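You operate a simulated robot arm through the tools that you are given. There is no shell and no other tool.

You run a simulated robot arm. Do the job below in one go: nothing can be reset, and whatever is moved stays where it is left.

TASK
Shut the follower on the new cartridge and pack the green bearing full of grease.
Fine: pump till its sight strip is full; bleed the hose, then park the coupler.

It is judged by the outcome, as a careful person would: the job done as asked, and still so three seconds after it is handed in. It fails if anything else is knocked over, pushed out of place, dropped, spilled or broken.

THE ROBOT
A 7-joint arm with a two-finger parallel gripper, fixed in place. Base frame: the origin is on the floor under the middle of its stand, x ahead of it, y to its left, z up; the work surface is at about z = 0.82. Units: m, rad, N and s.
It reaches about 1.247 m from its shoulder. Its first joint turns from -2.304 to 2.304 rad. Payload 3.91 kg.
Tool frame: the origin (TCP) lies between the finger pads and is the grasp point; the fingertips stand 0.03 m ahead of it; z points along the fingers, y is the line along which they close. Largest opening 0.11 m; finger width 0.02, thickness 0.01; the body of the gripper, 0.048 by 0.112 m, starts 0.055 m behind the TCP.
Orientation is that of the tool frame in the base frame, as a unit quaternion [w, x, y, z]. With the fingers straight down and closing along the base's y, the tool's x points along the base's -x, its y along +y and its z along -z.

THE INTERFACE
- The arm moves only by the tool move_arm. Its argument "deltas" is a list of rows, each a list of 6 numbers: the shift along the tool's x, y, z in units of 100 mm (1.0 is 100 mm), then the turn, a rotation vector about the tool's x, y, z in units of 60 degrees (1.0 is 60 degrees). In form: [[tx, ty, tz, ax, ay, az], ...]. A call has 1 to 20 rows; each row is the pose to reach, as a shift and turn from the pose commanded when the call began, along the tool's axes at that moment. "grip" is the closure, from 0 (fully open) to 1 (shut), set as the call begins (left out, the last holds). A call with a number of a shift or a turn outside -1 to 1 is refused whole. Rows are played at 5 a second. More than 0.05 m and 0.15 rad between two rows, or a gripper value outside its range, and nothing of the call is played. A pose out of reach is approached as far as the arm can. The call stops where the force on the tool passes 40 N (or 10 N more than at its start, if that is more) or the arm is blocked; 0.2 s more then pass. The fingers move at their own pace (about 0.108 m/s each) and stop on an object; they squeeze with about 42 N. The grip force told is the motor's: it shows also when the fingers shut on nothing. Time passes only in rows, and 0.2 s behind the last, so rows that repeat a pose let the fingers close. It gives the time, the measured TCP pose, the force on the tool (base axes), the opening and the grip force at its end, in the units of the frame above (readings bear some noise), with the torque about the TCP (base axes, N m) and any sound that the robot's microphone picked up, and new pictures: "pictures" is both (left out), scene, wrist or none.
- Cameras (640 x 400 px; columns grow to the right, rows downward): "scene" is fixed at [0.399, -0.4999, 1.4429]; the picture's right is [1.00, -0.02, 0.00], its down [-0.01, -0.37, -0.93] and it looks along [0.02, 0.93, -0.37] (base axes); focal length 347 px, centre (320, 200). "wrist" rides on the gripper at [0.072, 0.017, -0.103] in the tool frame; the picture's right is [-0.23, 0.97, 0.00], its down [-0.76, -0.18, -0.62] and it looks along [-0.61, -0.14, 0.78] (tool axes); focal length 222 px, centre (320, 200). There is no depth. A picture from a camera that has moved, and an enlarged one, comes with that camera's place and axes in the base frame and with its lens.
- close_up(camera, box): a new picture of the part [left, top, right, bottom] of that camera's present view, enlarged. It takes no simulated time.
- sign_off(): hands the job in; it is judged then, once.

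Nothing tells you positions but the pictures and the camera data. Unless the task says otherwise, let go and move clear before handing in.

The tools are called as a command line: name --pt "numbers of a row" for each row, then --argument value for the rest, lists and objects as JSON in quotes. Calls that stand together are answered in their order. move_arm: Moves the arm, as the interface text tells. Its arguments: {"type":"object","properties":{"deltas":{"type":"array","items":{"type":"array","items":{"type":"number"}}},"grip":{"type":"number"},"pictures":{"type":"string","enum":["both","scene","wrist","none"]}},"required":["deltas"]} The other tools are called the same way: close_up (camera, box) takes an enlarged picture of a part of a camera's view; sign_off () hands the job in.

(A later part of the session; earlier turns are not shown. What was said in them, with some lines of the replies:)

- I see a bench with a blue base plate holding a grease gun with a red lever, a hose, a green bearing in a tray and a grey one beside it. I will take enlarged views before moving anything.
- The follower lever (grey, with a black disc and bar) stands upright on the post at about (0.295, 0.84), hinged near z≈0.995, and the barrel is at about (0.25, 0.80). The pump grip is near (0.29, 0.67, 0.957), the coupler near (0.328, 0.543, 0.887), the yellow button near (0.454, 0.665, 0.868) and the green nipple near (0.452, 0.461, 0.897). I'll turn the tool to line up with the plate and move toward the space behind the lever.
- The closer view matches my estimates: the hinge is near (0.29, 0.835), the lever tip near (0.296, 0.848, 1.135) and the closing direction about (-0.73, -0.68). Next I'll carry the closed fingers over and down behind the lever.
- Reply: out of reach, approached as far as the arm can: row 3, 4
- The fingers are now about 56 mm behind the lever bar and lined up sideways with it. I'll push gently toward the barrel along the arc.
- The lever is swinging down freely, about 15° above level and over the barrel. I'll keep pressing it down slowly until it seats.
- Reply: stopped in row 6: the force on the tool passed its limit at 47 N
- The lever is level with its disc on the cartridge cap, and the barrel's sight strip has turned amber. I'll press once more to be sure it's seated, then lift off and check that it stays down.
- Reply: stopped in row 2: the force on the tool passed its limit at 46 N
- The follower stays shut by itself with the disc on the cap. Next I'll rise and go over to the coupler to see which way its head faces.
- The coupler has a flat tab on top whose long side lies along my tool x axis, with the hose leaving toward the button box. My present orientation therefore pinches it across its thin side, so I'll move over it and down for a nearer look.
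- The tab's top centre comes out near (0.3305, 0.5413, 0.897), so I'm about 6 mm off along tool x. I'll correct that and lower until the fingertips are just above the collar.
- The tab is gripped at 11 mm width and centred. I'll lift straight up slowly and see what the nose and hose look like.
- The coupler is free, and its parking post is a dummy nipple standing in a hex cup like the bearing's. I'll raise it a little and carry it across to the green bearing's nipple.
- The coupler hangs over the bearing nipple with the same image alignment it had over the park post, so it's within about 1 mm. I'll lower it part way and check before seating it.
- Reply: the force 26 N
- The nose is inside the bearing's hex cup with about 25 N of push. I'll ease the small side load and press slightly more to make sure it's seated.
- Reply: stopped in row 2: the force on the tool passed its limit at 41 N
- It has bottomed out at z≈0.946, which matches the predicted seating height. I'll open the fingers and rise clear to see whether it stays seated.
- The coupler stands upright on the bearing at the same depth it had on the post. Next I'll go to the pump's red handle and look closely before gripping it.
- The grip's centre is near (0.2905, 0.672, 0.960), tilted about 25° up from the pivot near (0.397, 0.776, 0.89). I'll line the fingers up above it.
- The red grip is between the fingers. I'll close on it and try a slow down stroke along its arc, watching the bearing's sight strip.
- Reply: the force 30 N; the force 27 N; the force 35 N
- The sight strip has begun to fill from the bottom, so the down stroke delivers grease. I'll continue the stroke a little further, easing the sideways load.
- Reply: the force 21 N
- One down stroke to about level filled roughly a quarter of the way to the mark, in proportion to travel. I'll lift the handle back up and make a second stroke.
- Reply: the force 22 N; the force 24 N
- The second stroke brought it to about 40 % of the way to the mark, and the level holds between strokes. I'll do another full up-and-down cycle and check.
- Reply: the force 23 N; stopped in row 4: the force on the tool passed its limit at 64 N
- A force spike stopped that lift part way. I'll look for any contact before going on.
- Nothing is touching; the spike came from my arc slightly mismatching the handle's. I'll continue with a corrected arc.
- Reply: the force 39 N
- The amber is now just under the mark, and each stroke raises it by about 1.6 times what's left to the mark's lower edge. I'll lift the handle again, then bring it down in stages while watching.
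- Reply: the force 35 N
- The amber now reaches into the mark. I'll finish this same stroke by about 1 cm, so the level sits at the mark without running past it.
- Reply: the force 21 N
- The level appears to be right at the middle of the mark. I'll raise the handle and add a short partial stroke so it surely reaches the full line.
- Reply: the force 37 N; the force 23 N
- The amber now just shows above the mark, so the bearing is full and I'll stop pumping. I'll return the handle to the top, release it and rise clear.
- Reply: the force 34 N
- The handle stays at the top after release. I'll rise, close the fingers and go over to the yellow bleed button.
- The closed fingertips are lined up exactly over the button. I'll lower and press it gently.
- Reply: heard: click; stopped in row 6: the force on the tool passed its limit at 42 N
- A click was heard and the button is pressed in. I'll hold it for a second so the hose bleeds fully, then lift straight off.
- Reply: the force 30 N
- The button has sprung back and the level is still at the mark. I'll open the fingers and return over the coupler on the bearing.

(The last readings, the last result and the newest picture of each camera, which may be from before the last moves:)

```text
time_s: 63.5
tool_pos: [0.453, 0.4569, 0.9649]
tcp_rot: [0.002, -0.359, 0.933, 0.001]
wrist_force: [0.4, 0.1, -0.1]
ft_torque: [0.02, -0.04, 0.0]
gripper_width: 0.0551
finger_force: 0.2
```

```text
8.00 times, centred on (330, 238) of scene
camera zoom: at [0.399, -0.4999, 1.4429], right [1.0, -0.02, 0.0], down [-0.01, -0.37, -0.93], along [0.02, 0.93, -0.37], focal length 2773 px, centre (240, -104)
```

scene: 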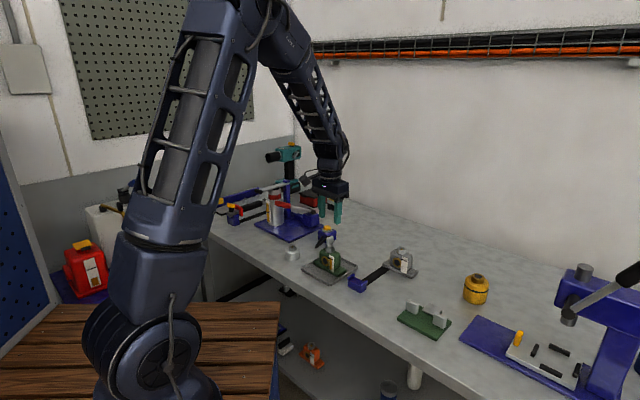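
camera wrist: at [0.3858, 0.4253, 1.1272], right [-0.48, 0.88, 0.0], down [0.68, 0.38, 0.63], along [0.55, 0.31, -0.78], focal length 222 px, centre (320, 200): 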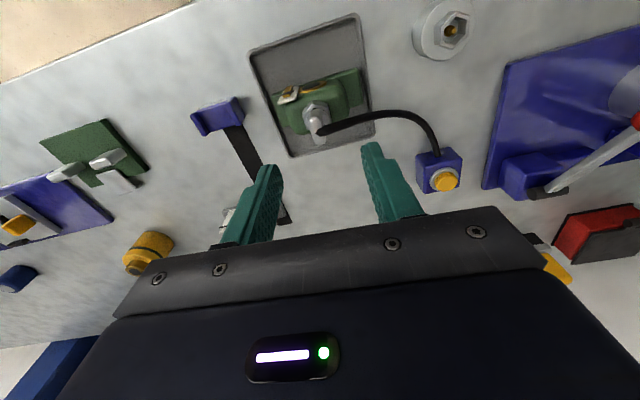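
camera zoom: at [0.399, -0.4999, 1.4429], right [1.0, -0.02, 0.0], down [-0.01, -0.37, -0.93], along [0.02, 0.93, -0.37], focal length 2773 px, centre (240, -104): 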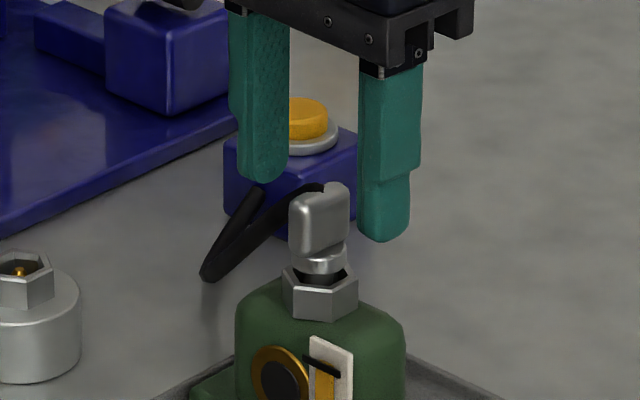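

move_arm --pt "-0.01 0.023 0.06 0 0 0" --pt "-0.01 0.023 0.13 0 0 0" --pt "-0.01 0.023 0.18 0 0 0" --pictures "none"

close_up --camera "wrist" --box '[250, 90, 390, 210]'

close_up --camera "scene" --box '[305, 213, 355, 263]'

```text
time_s: 64.3
tool_pos: [0.453, 0.4587, 0.9461]
tcp_rot: [0.001, -0.358, 0.934, 0.002]
wrist_force: [0.0, -0.1, 0.5]
ft_torque: [0.03, -0.05, -0.02]
gripper_width: 0.0551
finger_force: 0.1
```

```text
3.33 times, centred on (320, 150) of wrist
camera zoom: at [0.3877, 0.423, 1.0498], right [-0.48, 0.88, 0.0], down [0.68, 0.38, 0.62], along [0.55, 0.3, -0.78], focal length 740 px, centre (320, 367)
```

zoom: 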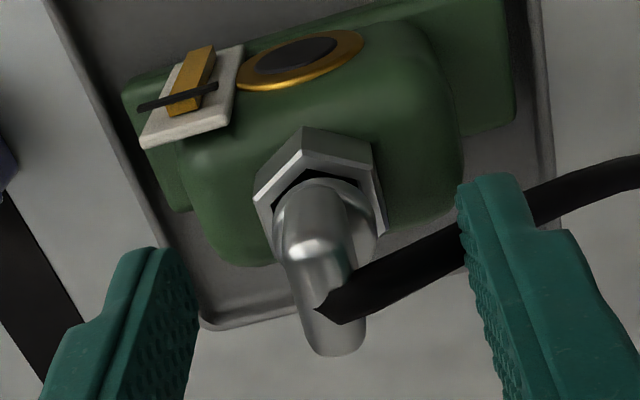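

```text
8.00 times, centred on (330, 238) of scene
camera zoom: at [0.399, -0.4999, 1.4429], right [1.0, -0.02, 0.0], down [-0.01, -0.37, -0.93], along [0.02, 0.93, -0.37], focal length 2773 px, centre (240, -104)
```

zoom: 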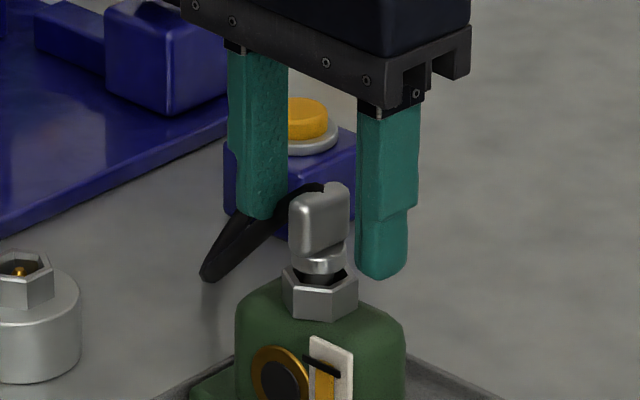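

The tab is centred between the fingers at the right height. I'll close on it and then lift it off slowly.

move_arm --pt "0 0.008 0 0 0 0" --pt "0 0.008 0 0 0 0" --pt "0 0.008 0 0 0 0" --pt "0 0.008 0 0 0 0" --grip 1 --pictures "none"

close_up --camera "wrist" --box '[250, 90, 390, 210]'

close_up --camera "scene" --box '[305, 213, 355, 263]'

```text
time_s: 65.3
tool_pos: [0.4515, 0.4604, 0.9477]
tcp_rot: [0.001, -0.358, 0.934, 0.002]
wrist_force: [0.6, 0.1, -0.3]
ft_torque: [-0.02, -0.02, 0.0]
gripper_width: 0.0111
finger_force: 42.5
```

```text
3.33 times, centred on (320, 150) of wrist
camera zoom: at [0.3871, 0.4242, 1.0498], right [-0.48, 0.88, 0.0], down [0.68, 0.38, 0.62], along [0.55, 0.31, -0.78], focal length 740 px, centre (320, 367)
```

zoom: 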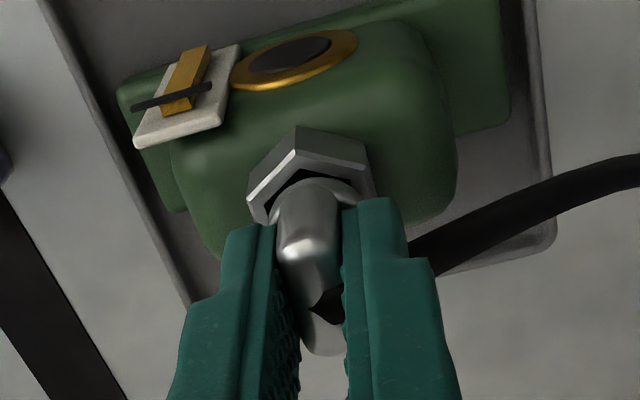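

```text
8.00 times, centred on (330, 238) of scene
camera zoom: at [0.399, -0.4999, 1.4429], right [1.0, -0.02, 0.0], down [-0.01, -0.37, -0.93], along [0.02, 0.93, -0.37], focal length 2773 px, centre (240, -104)
```

zoom: 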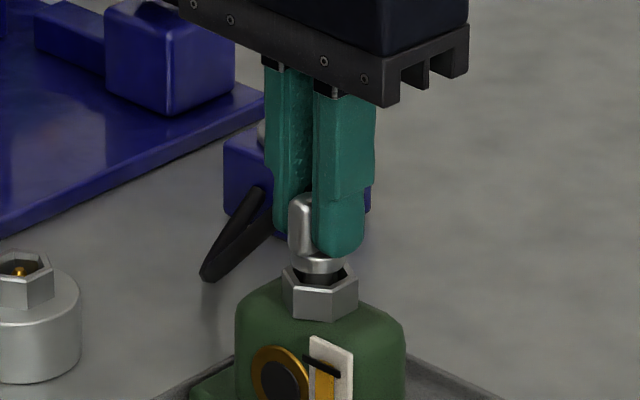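

move_arm --pt "0 0 -0.05 0 0 0" --pt "0 0 -0.1 0 0 0" --pt "0 0 -0.17 0 0 0" --pt "0 0 -0.25 0 0 0" --pt "0 0 -0.35 0 0 0" --pt "0 0 -0.5 0 0 0"

close_up --camera "scene" --box '[285, 203, 365, 283]'

close_up --camera "wrist" --box '[250, 70, 390, 190]'

```text
time_s: 66.7
tool_pos: [0.4527, 0.4595, 0.9984]
tcp_rot: [0.001, -0.359, 0.933, 0.002]
wrist_force: [-0.2, 0.6, -0.6]
ft_torque: [-0.03, 0.0, -0.02]
gripper_width: 0.0109
finger_force: 41.6
camera wrist: at [0.388, 0.4242, 1.1009], right [-0.48, 0.88, 0.0], down [0.68, 0.38, 0.62], along [0.55, 0.3, -0.78], focal length 222 px, centre (320, 200)
```

scene: 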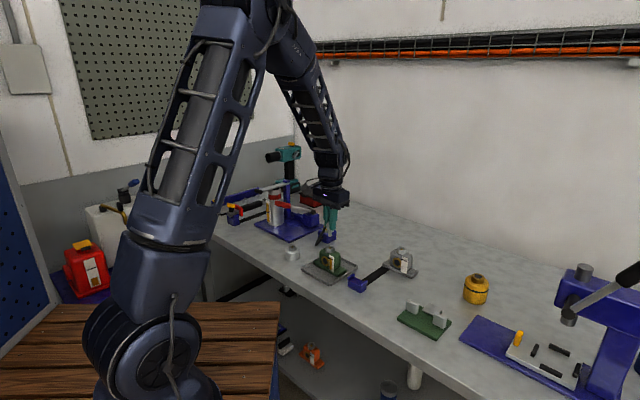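
wrist: 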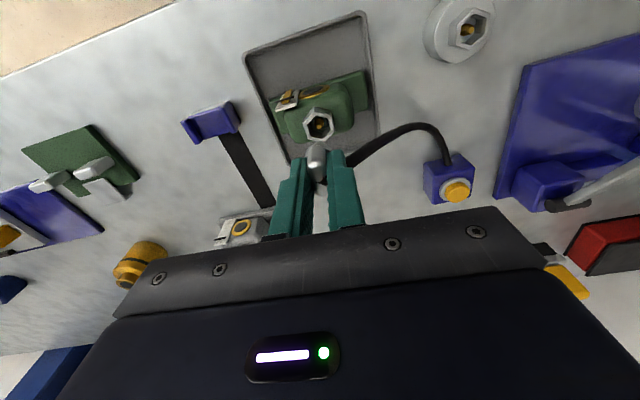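

```text
5.00 times, centred on (325, 243) of scene
camera zoom: at [0.399, -0.4999, 1.4429], right [1.0, -0.02, 0.0], down [-0.01, -0.37, -0.93], along [0.02, 0.93, -0.37], focal length 1733 px, centre (295, -15)
```

zoom: 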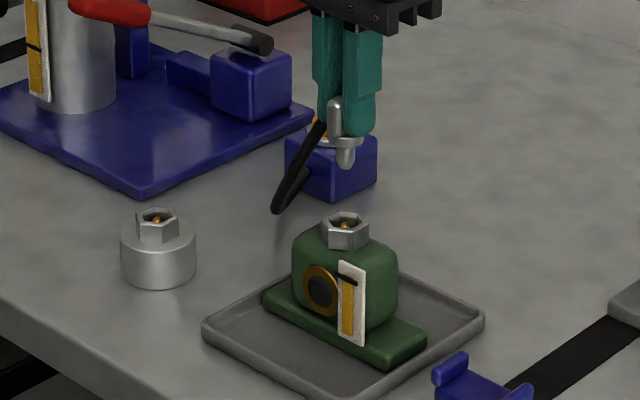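

```text
3.33 times, centred on (320, 130) of wrist
camera zoom: at [0.388, 0.4242, 1.1009], right [-0.48, 0.88, 0.0], down [0.68, 0.38, 0.62], along [0.55, 0.3, -0.78], focal length 740 px, centre (320, 433)
```

zoom: 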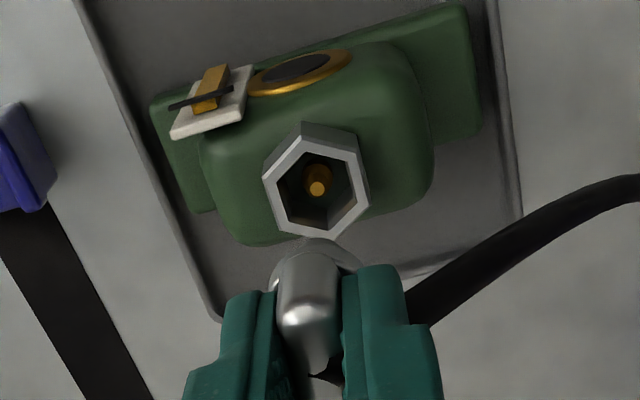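

The coupler lifted off cleanly with no drip and the bearing did not move. I'll carry it back over the parking post.

move_arm --pt "0.09 0.36 -0.05 0 0 0" --pt "0.19 0.72 -0.05 0 0 0" --pt "0.24 0.93 -0.05 0 0 0" --pictures "none"

move_arm --pt "0.06 0.25 0 0 0 0" --pt "0.13 0.5 0 0 0 0" --pt "0.13 0.5 0.2 0 0 0" --pt "0.13 0.5 0.4 0 0 0" --pt "0.13 0.5 0.51 0 0 0"

close_up --camera "wrist" --box '[250, 70, 390, 190]'

close_up --camera "scene" --box '[265, 198, 345, 268]'

```text
time_s: 67.5
tool_pos: [0.3718, 0.5137, 1.0035]
tcp_rot: [0.001, -0.359, 0.933, 0.003]
wrist_force: [0.0, -0.1, -1.7]
ft_torque: [-0.03, 0.04, -0.03]
gripper_width: 0.0112
finger_force: 41.6
```

```text
time_s: 68.7
tool_pos: [0.3287, 0.5452, 0.9506]
tcp_rot: [0.001, -0.358, 0.934, 0.004]
wrist_force: [-0.1, -0.3, -0.3]
ft_torque: [0.01, 0.03, 0.02]
gripper_width: 0.011
finger_force: 42.0
camera wrist: at [0.2639, 0.5075, 1.0533], right [-0.48, 0.88, 0.0], down [0.68, 0.37, 0.63], along [0.55, 0.31, -0.78], focal length 222 px, centre (320, 200)
```

scene: 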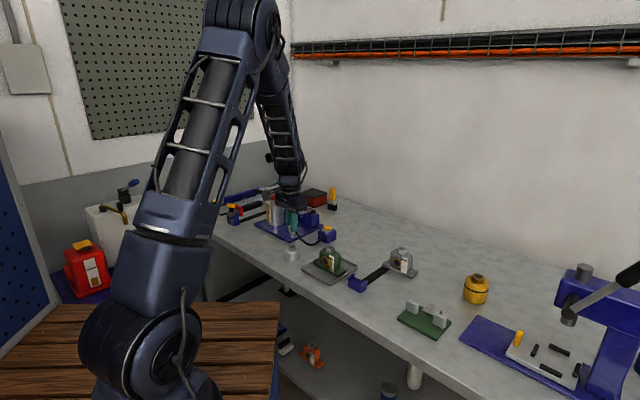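
wrist: 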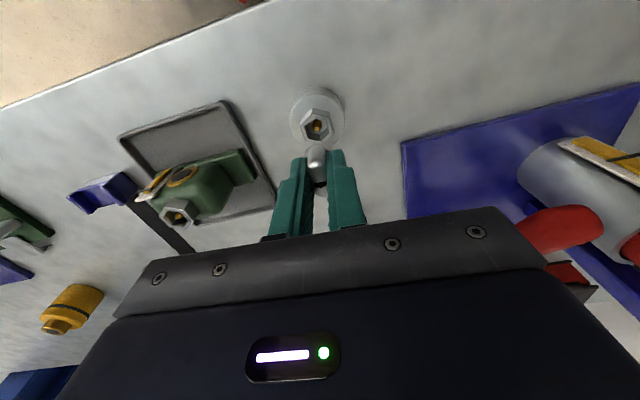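

```text
3.33 times, centred on (320, 130) of wrist
camera zoom: at [0.2639, 0.5075, 1.0533], right [-0.48, 0.88, 0.0], down [0.68, 0.37, 0.63], along [0.55, 0.31, -0.78], focal length 740 px, centre (320, 433)
```

zoom: 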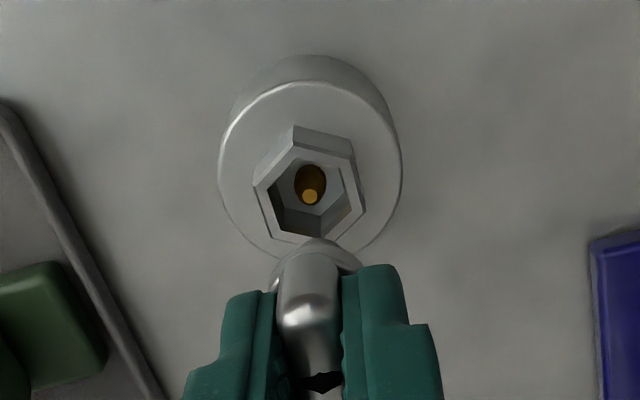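

```text
5.71 times, centred on (305, 233) of scene
camera zoom: at [0.399, -0.4999, 1.4429], right [1.0, -0.02, 0.0], down [-0.01, -0.37, -0.93], along [0.02, 0.93, -0.37], focal length 1981 px, centre (406, 11)
```

zoom: 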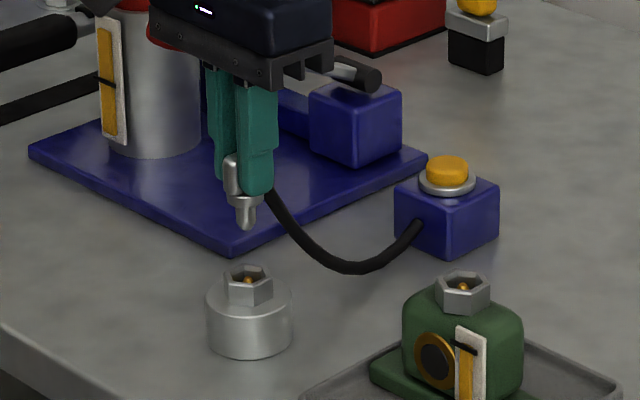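

move_arm --pt "0.0 -0.015 0 0.003 0.002 0" --pt "0.005 -0.028 0 0.006 0.004 0" --pictures "none"

close_up --camera "wrist" --box '[250, 70, 390, 190]'

close_up --camera "scene" --box '[265, 198, 345, 268]'

```text
time_s: 69.3
tool_pos: [0.3298, 0.5405, 0.9523]
tcp_rot: [0.0, -0.358, 0.934, -0.002]
wrist_force: [-0.1, -0.6, -0.3]
ft_torque: [0.02, -0.02, -0.03]
gripper_width: 0.0108
finger_force: 42.3
```

```text
3.33 times, centred on (320, 130) of wrist
camera zoom: at [0.2653, 0.505, 1.055], right [-0.48, 0.88, 0.0], down [0.68, 0.38, 0.62], along [0.55, 0.3, -0.78], focal length 740 px, centre (320, 433)
```

zoom: 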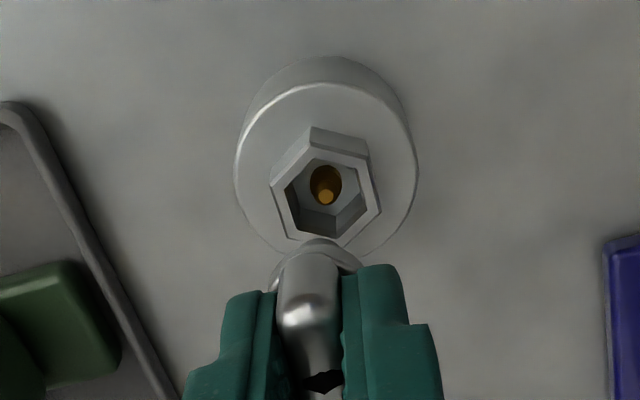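

```text
5.71 times, centred on (305, 233) of scene
camera zoom: at [0.399, -0.4999, 1.4429], right [1.0, -0.02, 0.0], down [-0.01, -0.37, -0.93], along [0.02, 0.93, -0.37], focal length 1981 px, centre (406, 11)
```

zoom: 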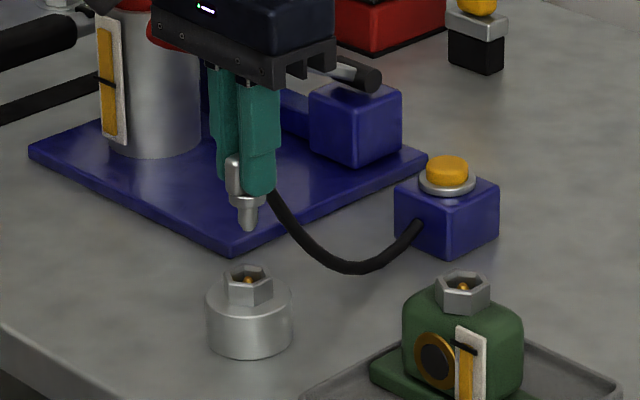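

move_arm --pt "0.0 0.006 0 -0.0015 -0.0005 0" --pt "0.0 0.013 0 -0.003 -0.001 0" --pt "0.0 0.013 0 -0.003 -0.001 0" --pictures "none"

close_up --camera "wrist" --box '[250, 70, 390, 190]'

close_up --camera "scene" --box '[265, 198, 345, 268]'

```text
time_s: 70.1
tool_pos: [0.3292, 0.5406, 0.9531]
tcp_rot: [0.001, -0.359, 0.933, 0.0]
wrist_force: [0.4, -0.5, 0.0]
ft_torque: [-0.01, 0.0, -0.01]
gripper_width: 0.0111
finger_force: 41.9
```

```text
3.33 times, centred on (320, 130) of wrist
camera zoom: at [0.2645, 0.5054, 1.0556], right [-0.48, 0.88, 0.0], down [0.68, 0.38, 0.62], along [0.55, 0.3, -0.78], focal length 740 px, centre (320, 433)
```

zoom: 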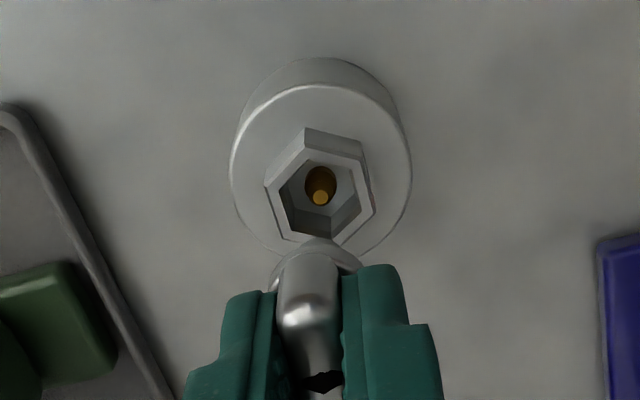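

```text
5.71 times, centred on (305, 233) of scene
camera zoom: at [0.399, -0.4999, 1.4429], right [1.0, -0.02, 0.0], down [-0.01, -0.37, -0.93], along [0.02, 0.93, -0.37], focal length 1981 px, centre (406, 11)
```

zoom: 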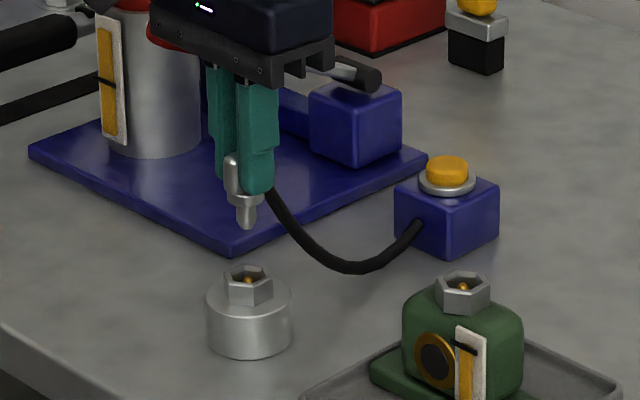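

The view now matches the reference taken when I first lifted it off, so the nose is over the post within half a millimetre. I'll lower it into the post slowly.

move_arm --pt "0.0 0.004 0.1 0 0 0" --pt "0.0 0.004 0.2 0 0 0" --pt "0 0.004 0.28 0 0 0" --pt "0 0.004 0.34 0 0 0" --pt "0 0.004 0.38 0 0 0" --pt "0 0.004 0.42 0 0 0" --pt "0 0.004 0.45 0 0 0"

close_up --camera "wrist" --box '[250, 100, 390, 210]'

close_up --camera "scene" --box '[265, 208, 325, 268]'

```text
time_s: 71.7
tool_pos: [0.3283, 0.5398, 0.9074]
tcp_rot: [0.0, -0.36, 0.933, 0.0]
wrist_force: [-0.3, -0.8, -0.8]
ft_torque: [0.03, 0.0, -0.01]
gripper_width: 0.0106
finger_force: 41.7
camera wrist: at [0.2641, 0.5045, 1.0104], right [-0.48, 0.88, 0.0], down [0.68, 0.38, 0.62], along [0.55, 0.3, -0.78], focal length 222 px, centre (320, 200)
```

scene: 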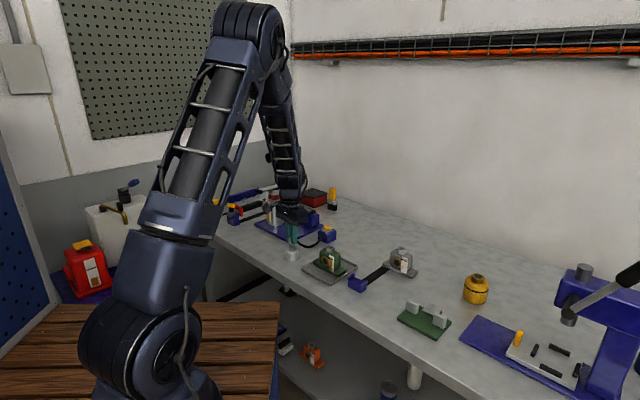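
wrist: 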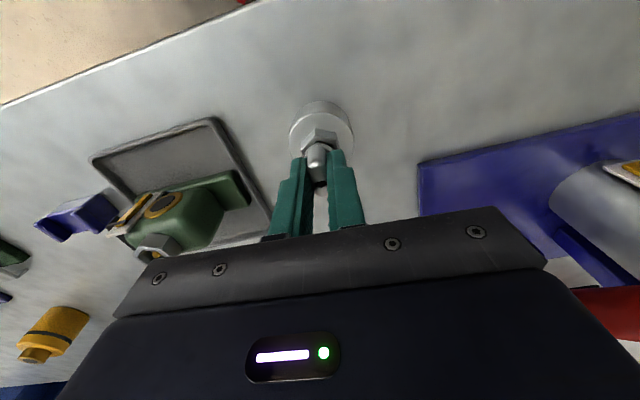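

```text
3.64 times, centred on (320, 155) of wrist
camera zoom: at [0.2641, 0.5045, 1.0104], right [-0.48, 0.88, 0.0], down [0.68, 0.38, 0.62], along [0.55, 0.3, -0.78], focal length 808 px, centre (320, 364)
```

zoom: 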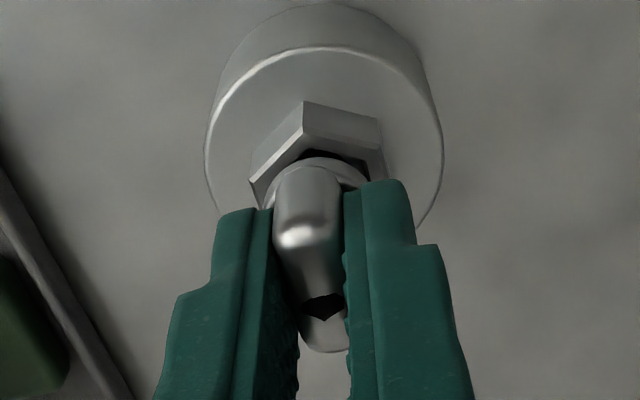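

```text
6.67 times, centred on (295, 238) of scene
camera zoom: at [0.399, -0.4999, 1.4429], right [1.0, -0.02, 0.0], down [-0.01, -0.37, -0.93], along [0.02, 0.93, -0.37], focal length 2311 px, centre (487, -53)
```

zoom: 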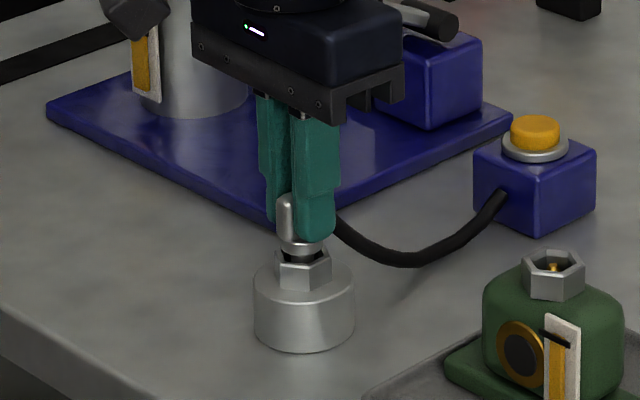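

It's in the cup with no load yet. I'll press the last millimetres until it bottoms out.

move_arm --pt "0 0 0.01 0 0 0" --pt "0 0 0.02 0 0 0" --pt "0 0 0.03 0 0 0" --pt "0 0 0.04 0 0 0" --pictures "none"

```text
time_s: 72.5
tool_pos: [0.3291, 0.5416, 0.9057]
tcp_rot: [0.001, -0.359, 0.933, 0.002]
wrist_force: [0.2, -2.5, 11.8]
ft_torque: [-0.17, -0.04, -0.03]
gripper_width: 0.0111
finger_force: 42.0
stopped in row 4: the force on the tool passed its limit at 46 N (the readings are from after the stop); the commanded pose is now the measured one
```

It bottomed at z≈0.906, the same height as originally. I'll release it and rise clear.

move_arm --pt "0 0 0 0 0 0" --pt "0 0 0 0 0 0" --pt "0 0 0 0 0 0" --grip 0.5 --pictures "none"

move_arm --pt "0 0 -0.2 0 0 0" --pt "0 0 -0.4 0 0 0" --pt "0 0 -0.7 0 0 0" --pt "0 0 -1.0 0 0 0"

close_up --camera "scene" --box '[275, 228, 315, 268]'

close_up --camera "wrist" --box '[250, 60, 390, 180]'

close_up --camera "scene" --box '[240, 160, 360, 280]'

```text
time_s: 73.3
tool_pos: [0.3285, 0.5412, 0.9049]
tcp_rot: [0.001, -0.359, 0.933, 0.001]
wrist_force: [-0.2, 0.2, 0.5]
ft_torque: [0.03, -0.03, -0.03]
gripper_width: 0.0551
finger_force: 0.0
```

```text
time_s: 74.3
tool_pos: [0.3271, 0.5425, 1.0082]
tcp_rot: [0.001, -0.359, 0.933, 0.001]
wrist_force: [-0.4, -0.9, -0.2]
ft_torque: [-0.02, -0.01, 0.01]
gripper_width: 0.0549
finger_force: 0.0
camera wrist: at [0.2631, 0.5075, 1.11], right [-0.48, 0.88, 0.0], down [0.68, 0.38, 0.63], along [0.55, 0.3, -0.78], focal length 222 px, centre (320, 200)
```

scene: 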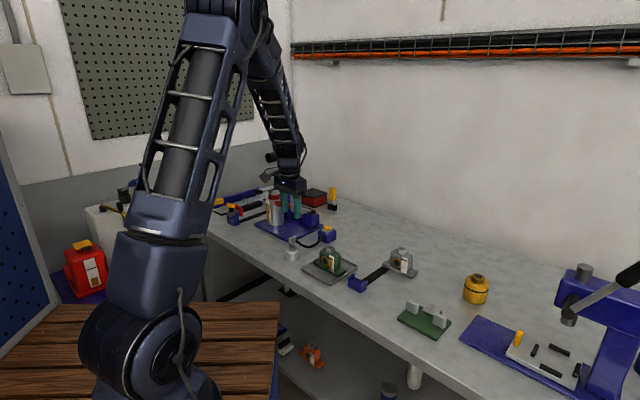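
wrist: 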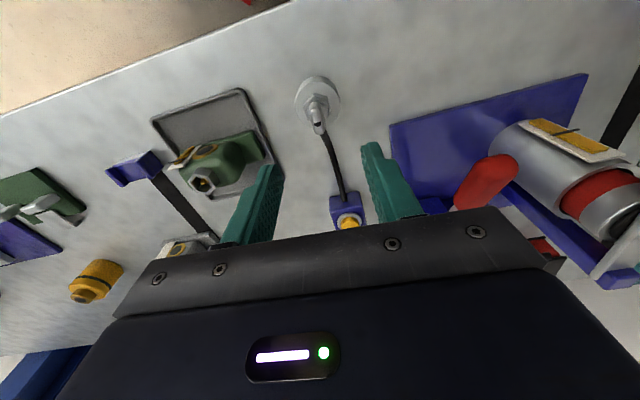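

```text
10.00 times, centred on (295, 248) of scene
camera zoom: at [0.399, -0.4999, 1.4429], right [1.0, -0.02, 0.0], down [-0.01, -0.37, -0.93], along [0.02, 0.93, -0.37], focal length 3466 px, centre (570, -280)
```

zoom: 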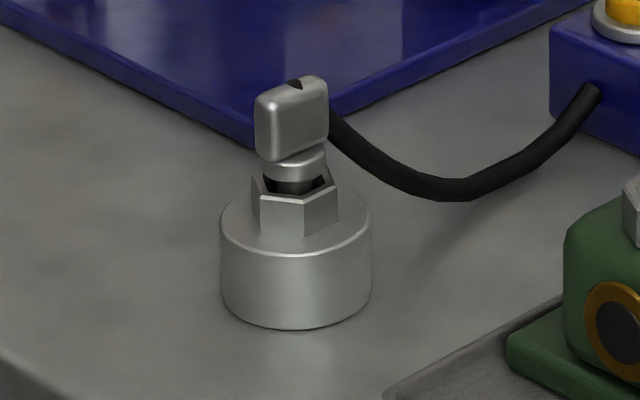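

```text
3.33 times, centred on (320, 120) of wrist
camera zoom: at [0.2631, 0.5075, 1.11], right [-0.48, 0.88, 0.0], down [0.68, 0.38, 0.63], along [0.55, 0.3, -0.78], focal length 740 px, centre (320, 467)
```

zoom: 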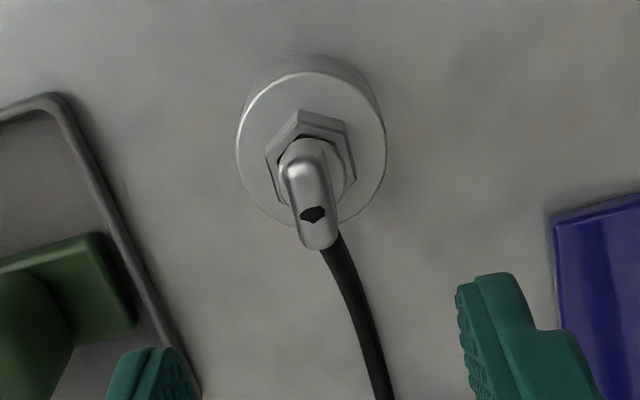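

```text
3.33 times, centred on (300, 220) of scene
camera zoom: at [0.399, -0.4999, 1.4429], right [1.0, -0.02, 0.0], down [-0.01, -0.37, -0.93], along [0.02, 0.93, -0.37], focal length 1156 px, centre (387, 133)
```

zoom: 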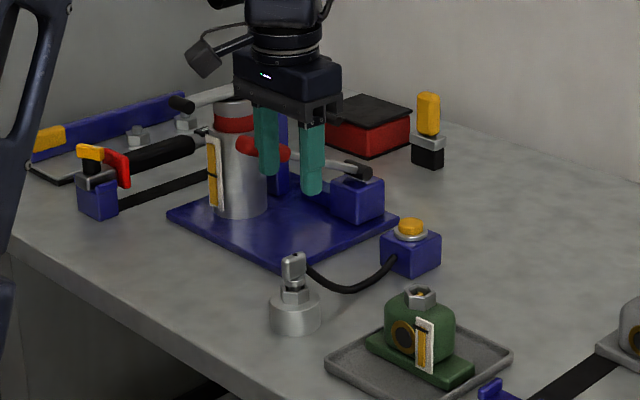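

The coupler is parked exactly as it was at the start. I'll rise well clear and make a last check of the follower, the strip and everything around.

move_arm --pt "0 0 -0.3 0 0 0" --pt "0 -0.1 -0.6 0 0 0" --pt "0 -0.3 -0.9 0 0 0" --pt "0 -0.5 -1.0 0 0 0" --pt "0 -0.5 -1.0 0 0 0" --pt "0 -0.5 -1.0 0 0 0"

close_up --camera "scene" --box '[230, 160, 350, 280]'

close_up --camera "scene" --box '[240, 160, 320, 230]'

close_up --camera "scene" --box '[320, 243, 345, 273]'

```text
time_s: 75.8
tool_pos: [0.3648, 0.5022, 1.1072]
tcp_rot: [0.001, -0.359, 0.933, 0.002]
wrist_force: [0.2, 0.9, -0.4]
ft_torque: [-0.02, -0.04, 0.01]
gripper_width: 0.0552
finger_force: 0.1
camera wrist: at [0.2998, 0.4669, 1.2088], right [-0.48, 0.88, 0.0], down [0.68, 0.38, 0.62], along [0.55, 0.3, -0.78], focal length 222 px, centre (320, 200)
```

scene: 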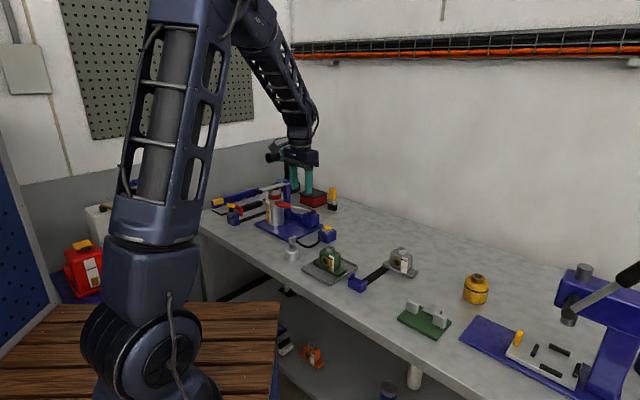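
wrist: 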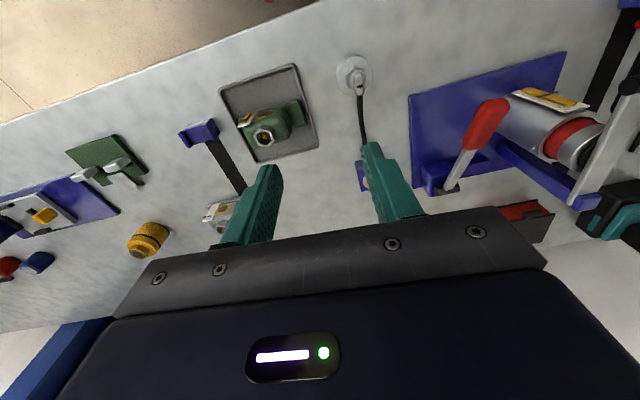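

```text
3.33 times, centred on (290, 220) of scene
camera zoom: at [0.399, -0.4999, 1.4429], right [1.0, -0.02, 0.0], down [-0.01, -0.37, -0.93], along [0.02, 0.93, -0.37], focal length 1156 px, centre (420, 133)
```

zoom: 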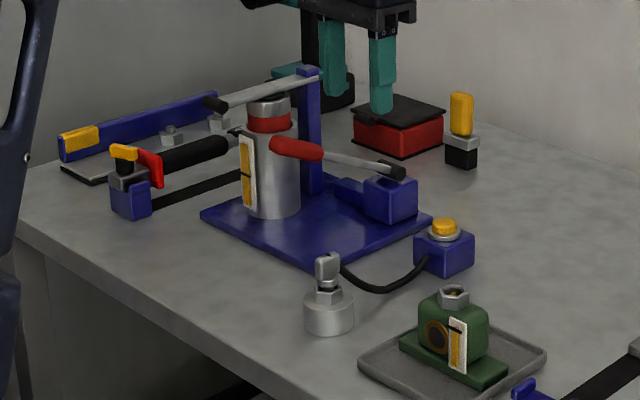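

```text
5.71 times, centred on (280, 195) of scene
camera zoom: at [0.399, -0.4999, 1.4429], right [1.0, -0.02, 0.0], down [-0.01, -0.37, -0.93], along [0.02, 0.93, -0.37], focal length 1981 px, centre (549, 229)
```

zoom: 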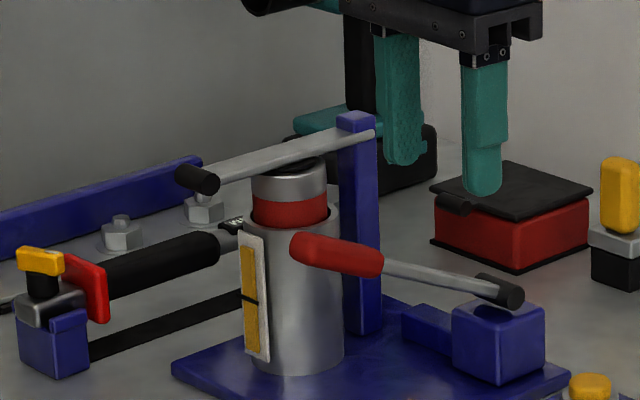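

```text
13.33 times, centred on (332, 258) of scene
camera zoom: at [0.399, -0.4999, 1.4429], right [1.0, -0.02, 0.0], down [-0.01, -0.37, -0.93], along [0.02, 0.93, -0.37], focal length 4622 px, centre (153, -573)
```

zoom: 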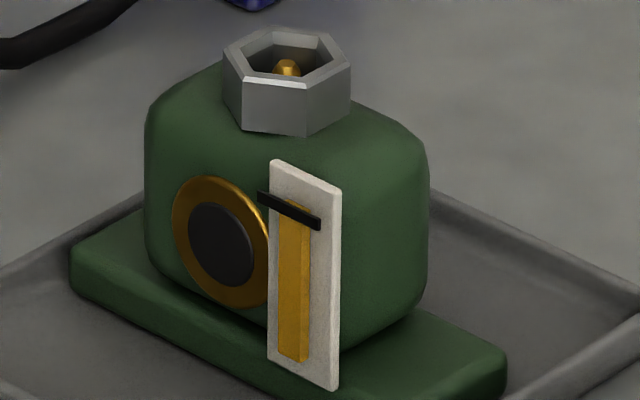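

The follower is shut on the cartridge, the green bearing's strip is filled to its mark, and the button clicked when pressed and has sprung back. The coupler is parked and nothing else has moved, so I'm handing the job in.

sign_off

```text
The job is handed in.
```

The job is done and handed in. I haven't been told how it was judged.

- **Follower:** it is shut on the new cartridge and stayed down by itself. The barrel's own sight strip turned amber when it closed.
- **Green bearing:** I pumped until the amber showed just above the black mark on its sight strip. I took that mark as "full", since the strip carries on a little above it. No grease spilled.
- **Hose:** I held the yellow bleed button down for about a second and heard it click. It sprang back when I let go.
- **Coupler:** it is back on its post, at the same height as before.

During one lift of the pump handle the arm stopped on a 64 N force spike, because its path didn't quite match the handle's swing. Nothing else was touching, and I corrected the path before going on. The handle is back at the top of its stroke, the gripper is clear, and nothing else on the bench looked moved at the last check.
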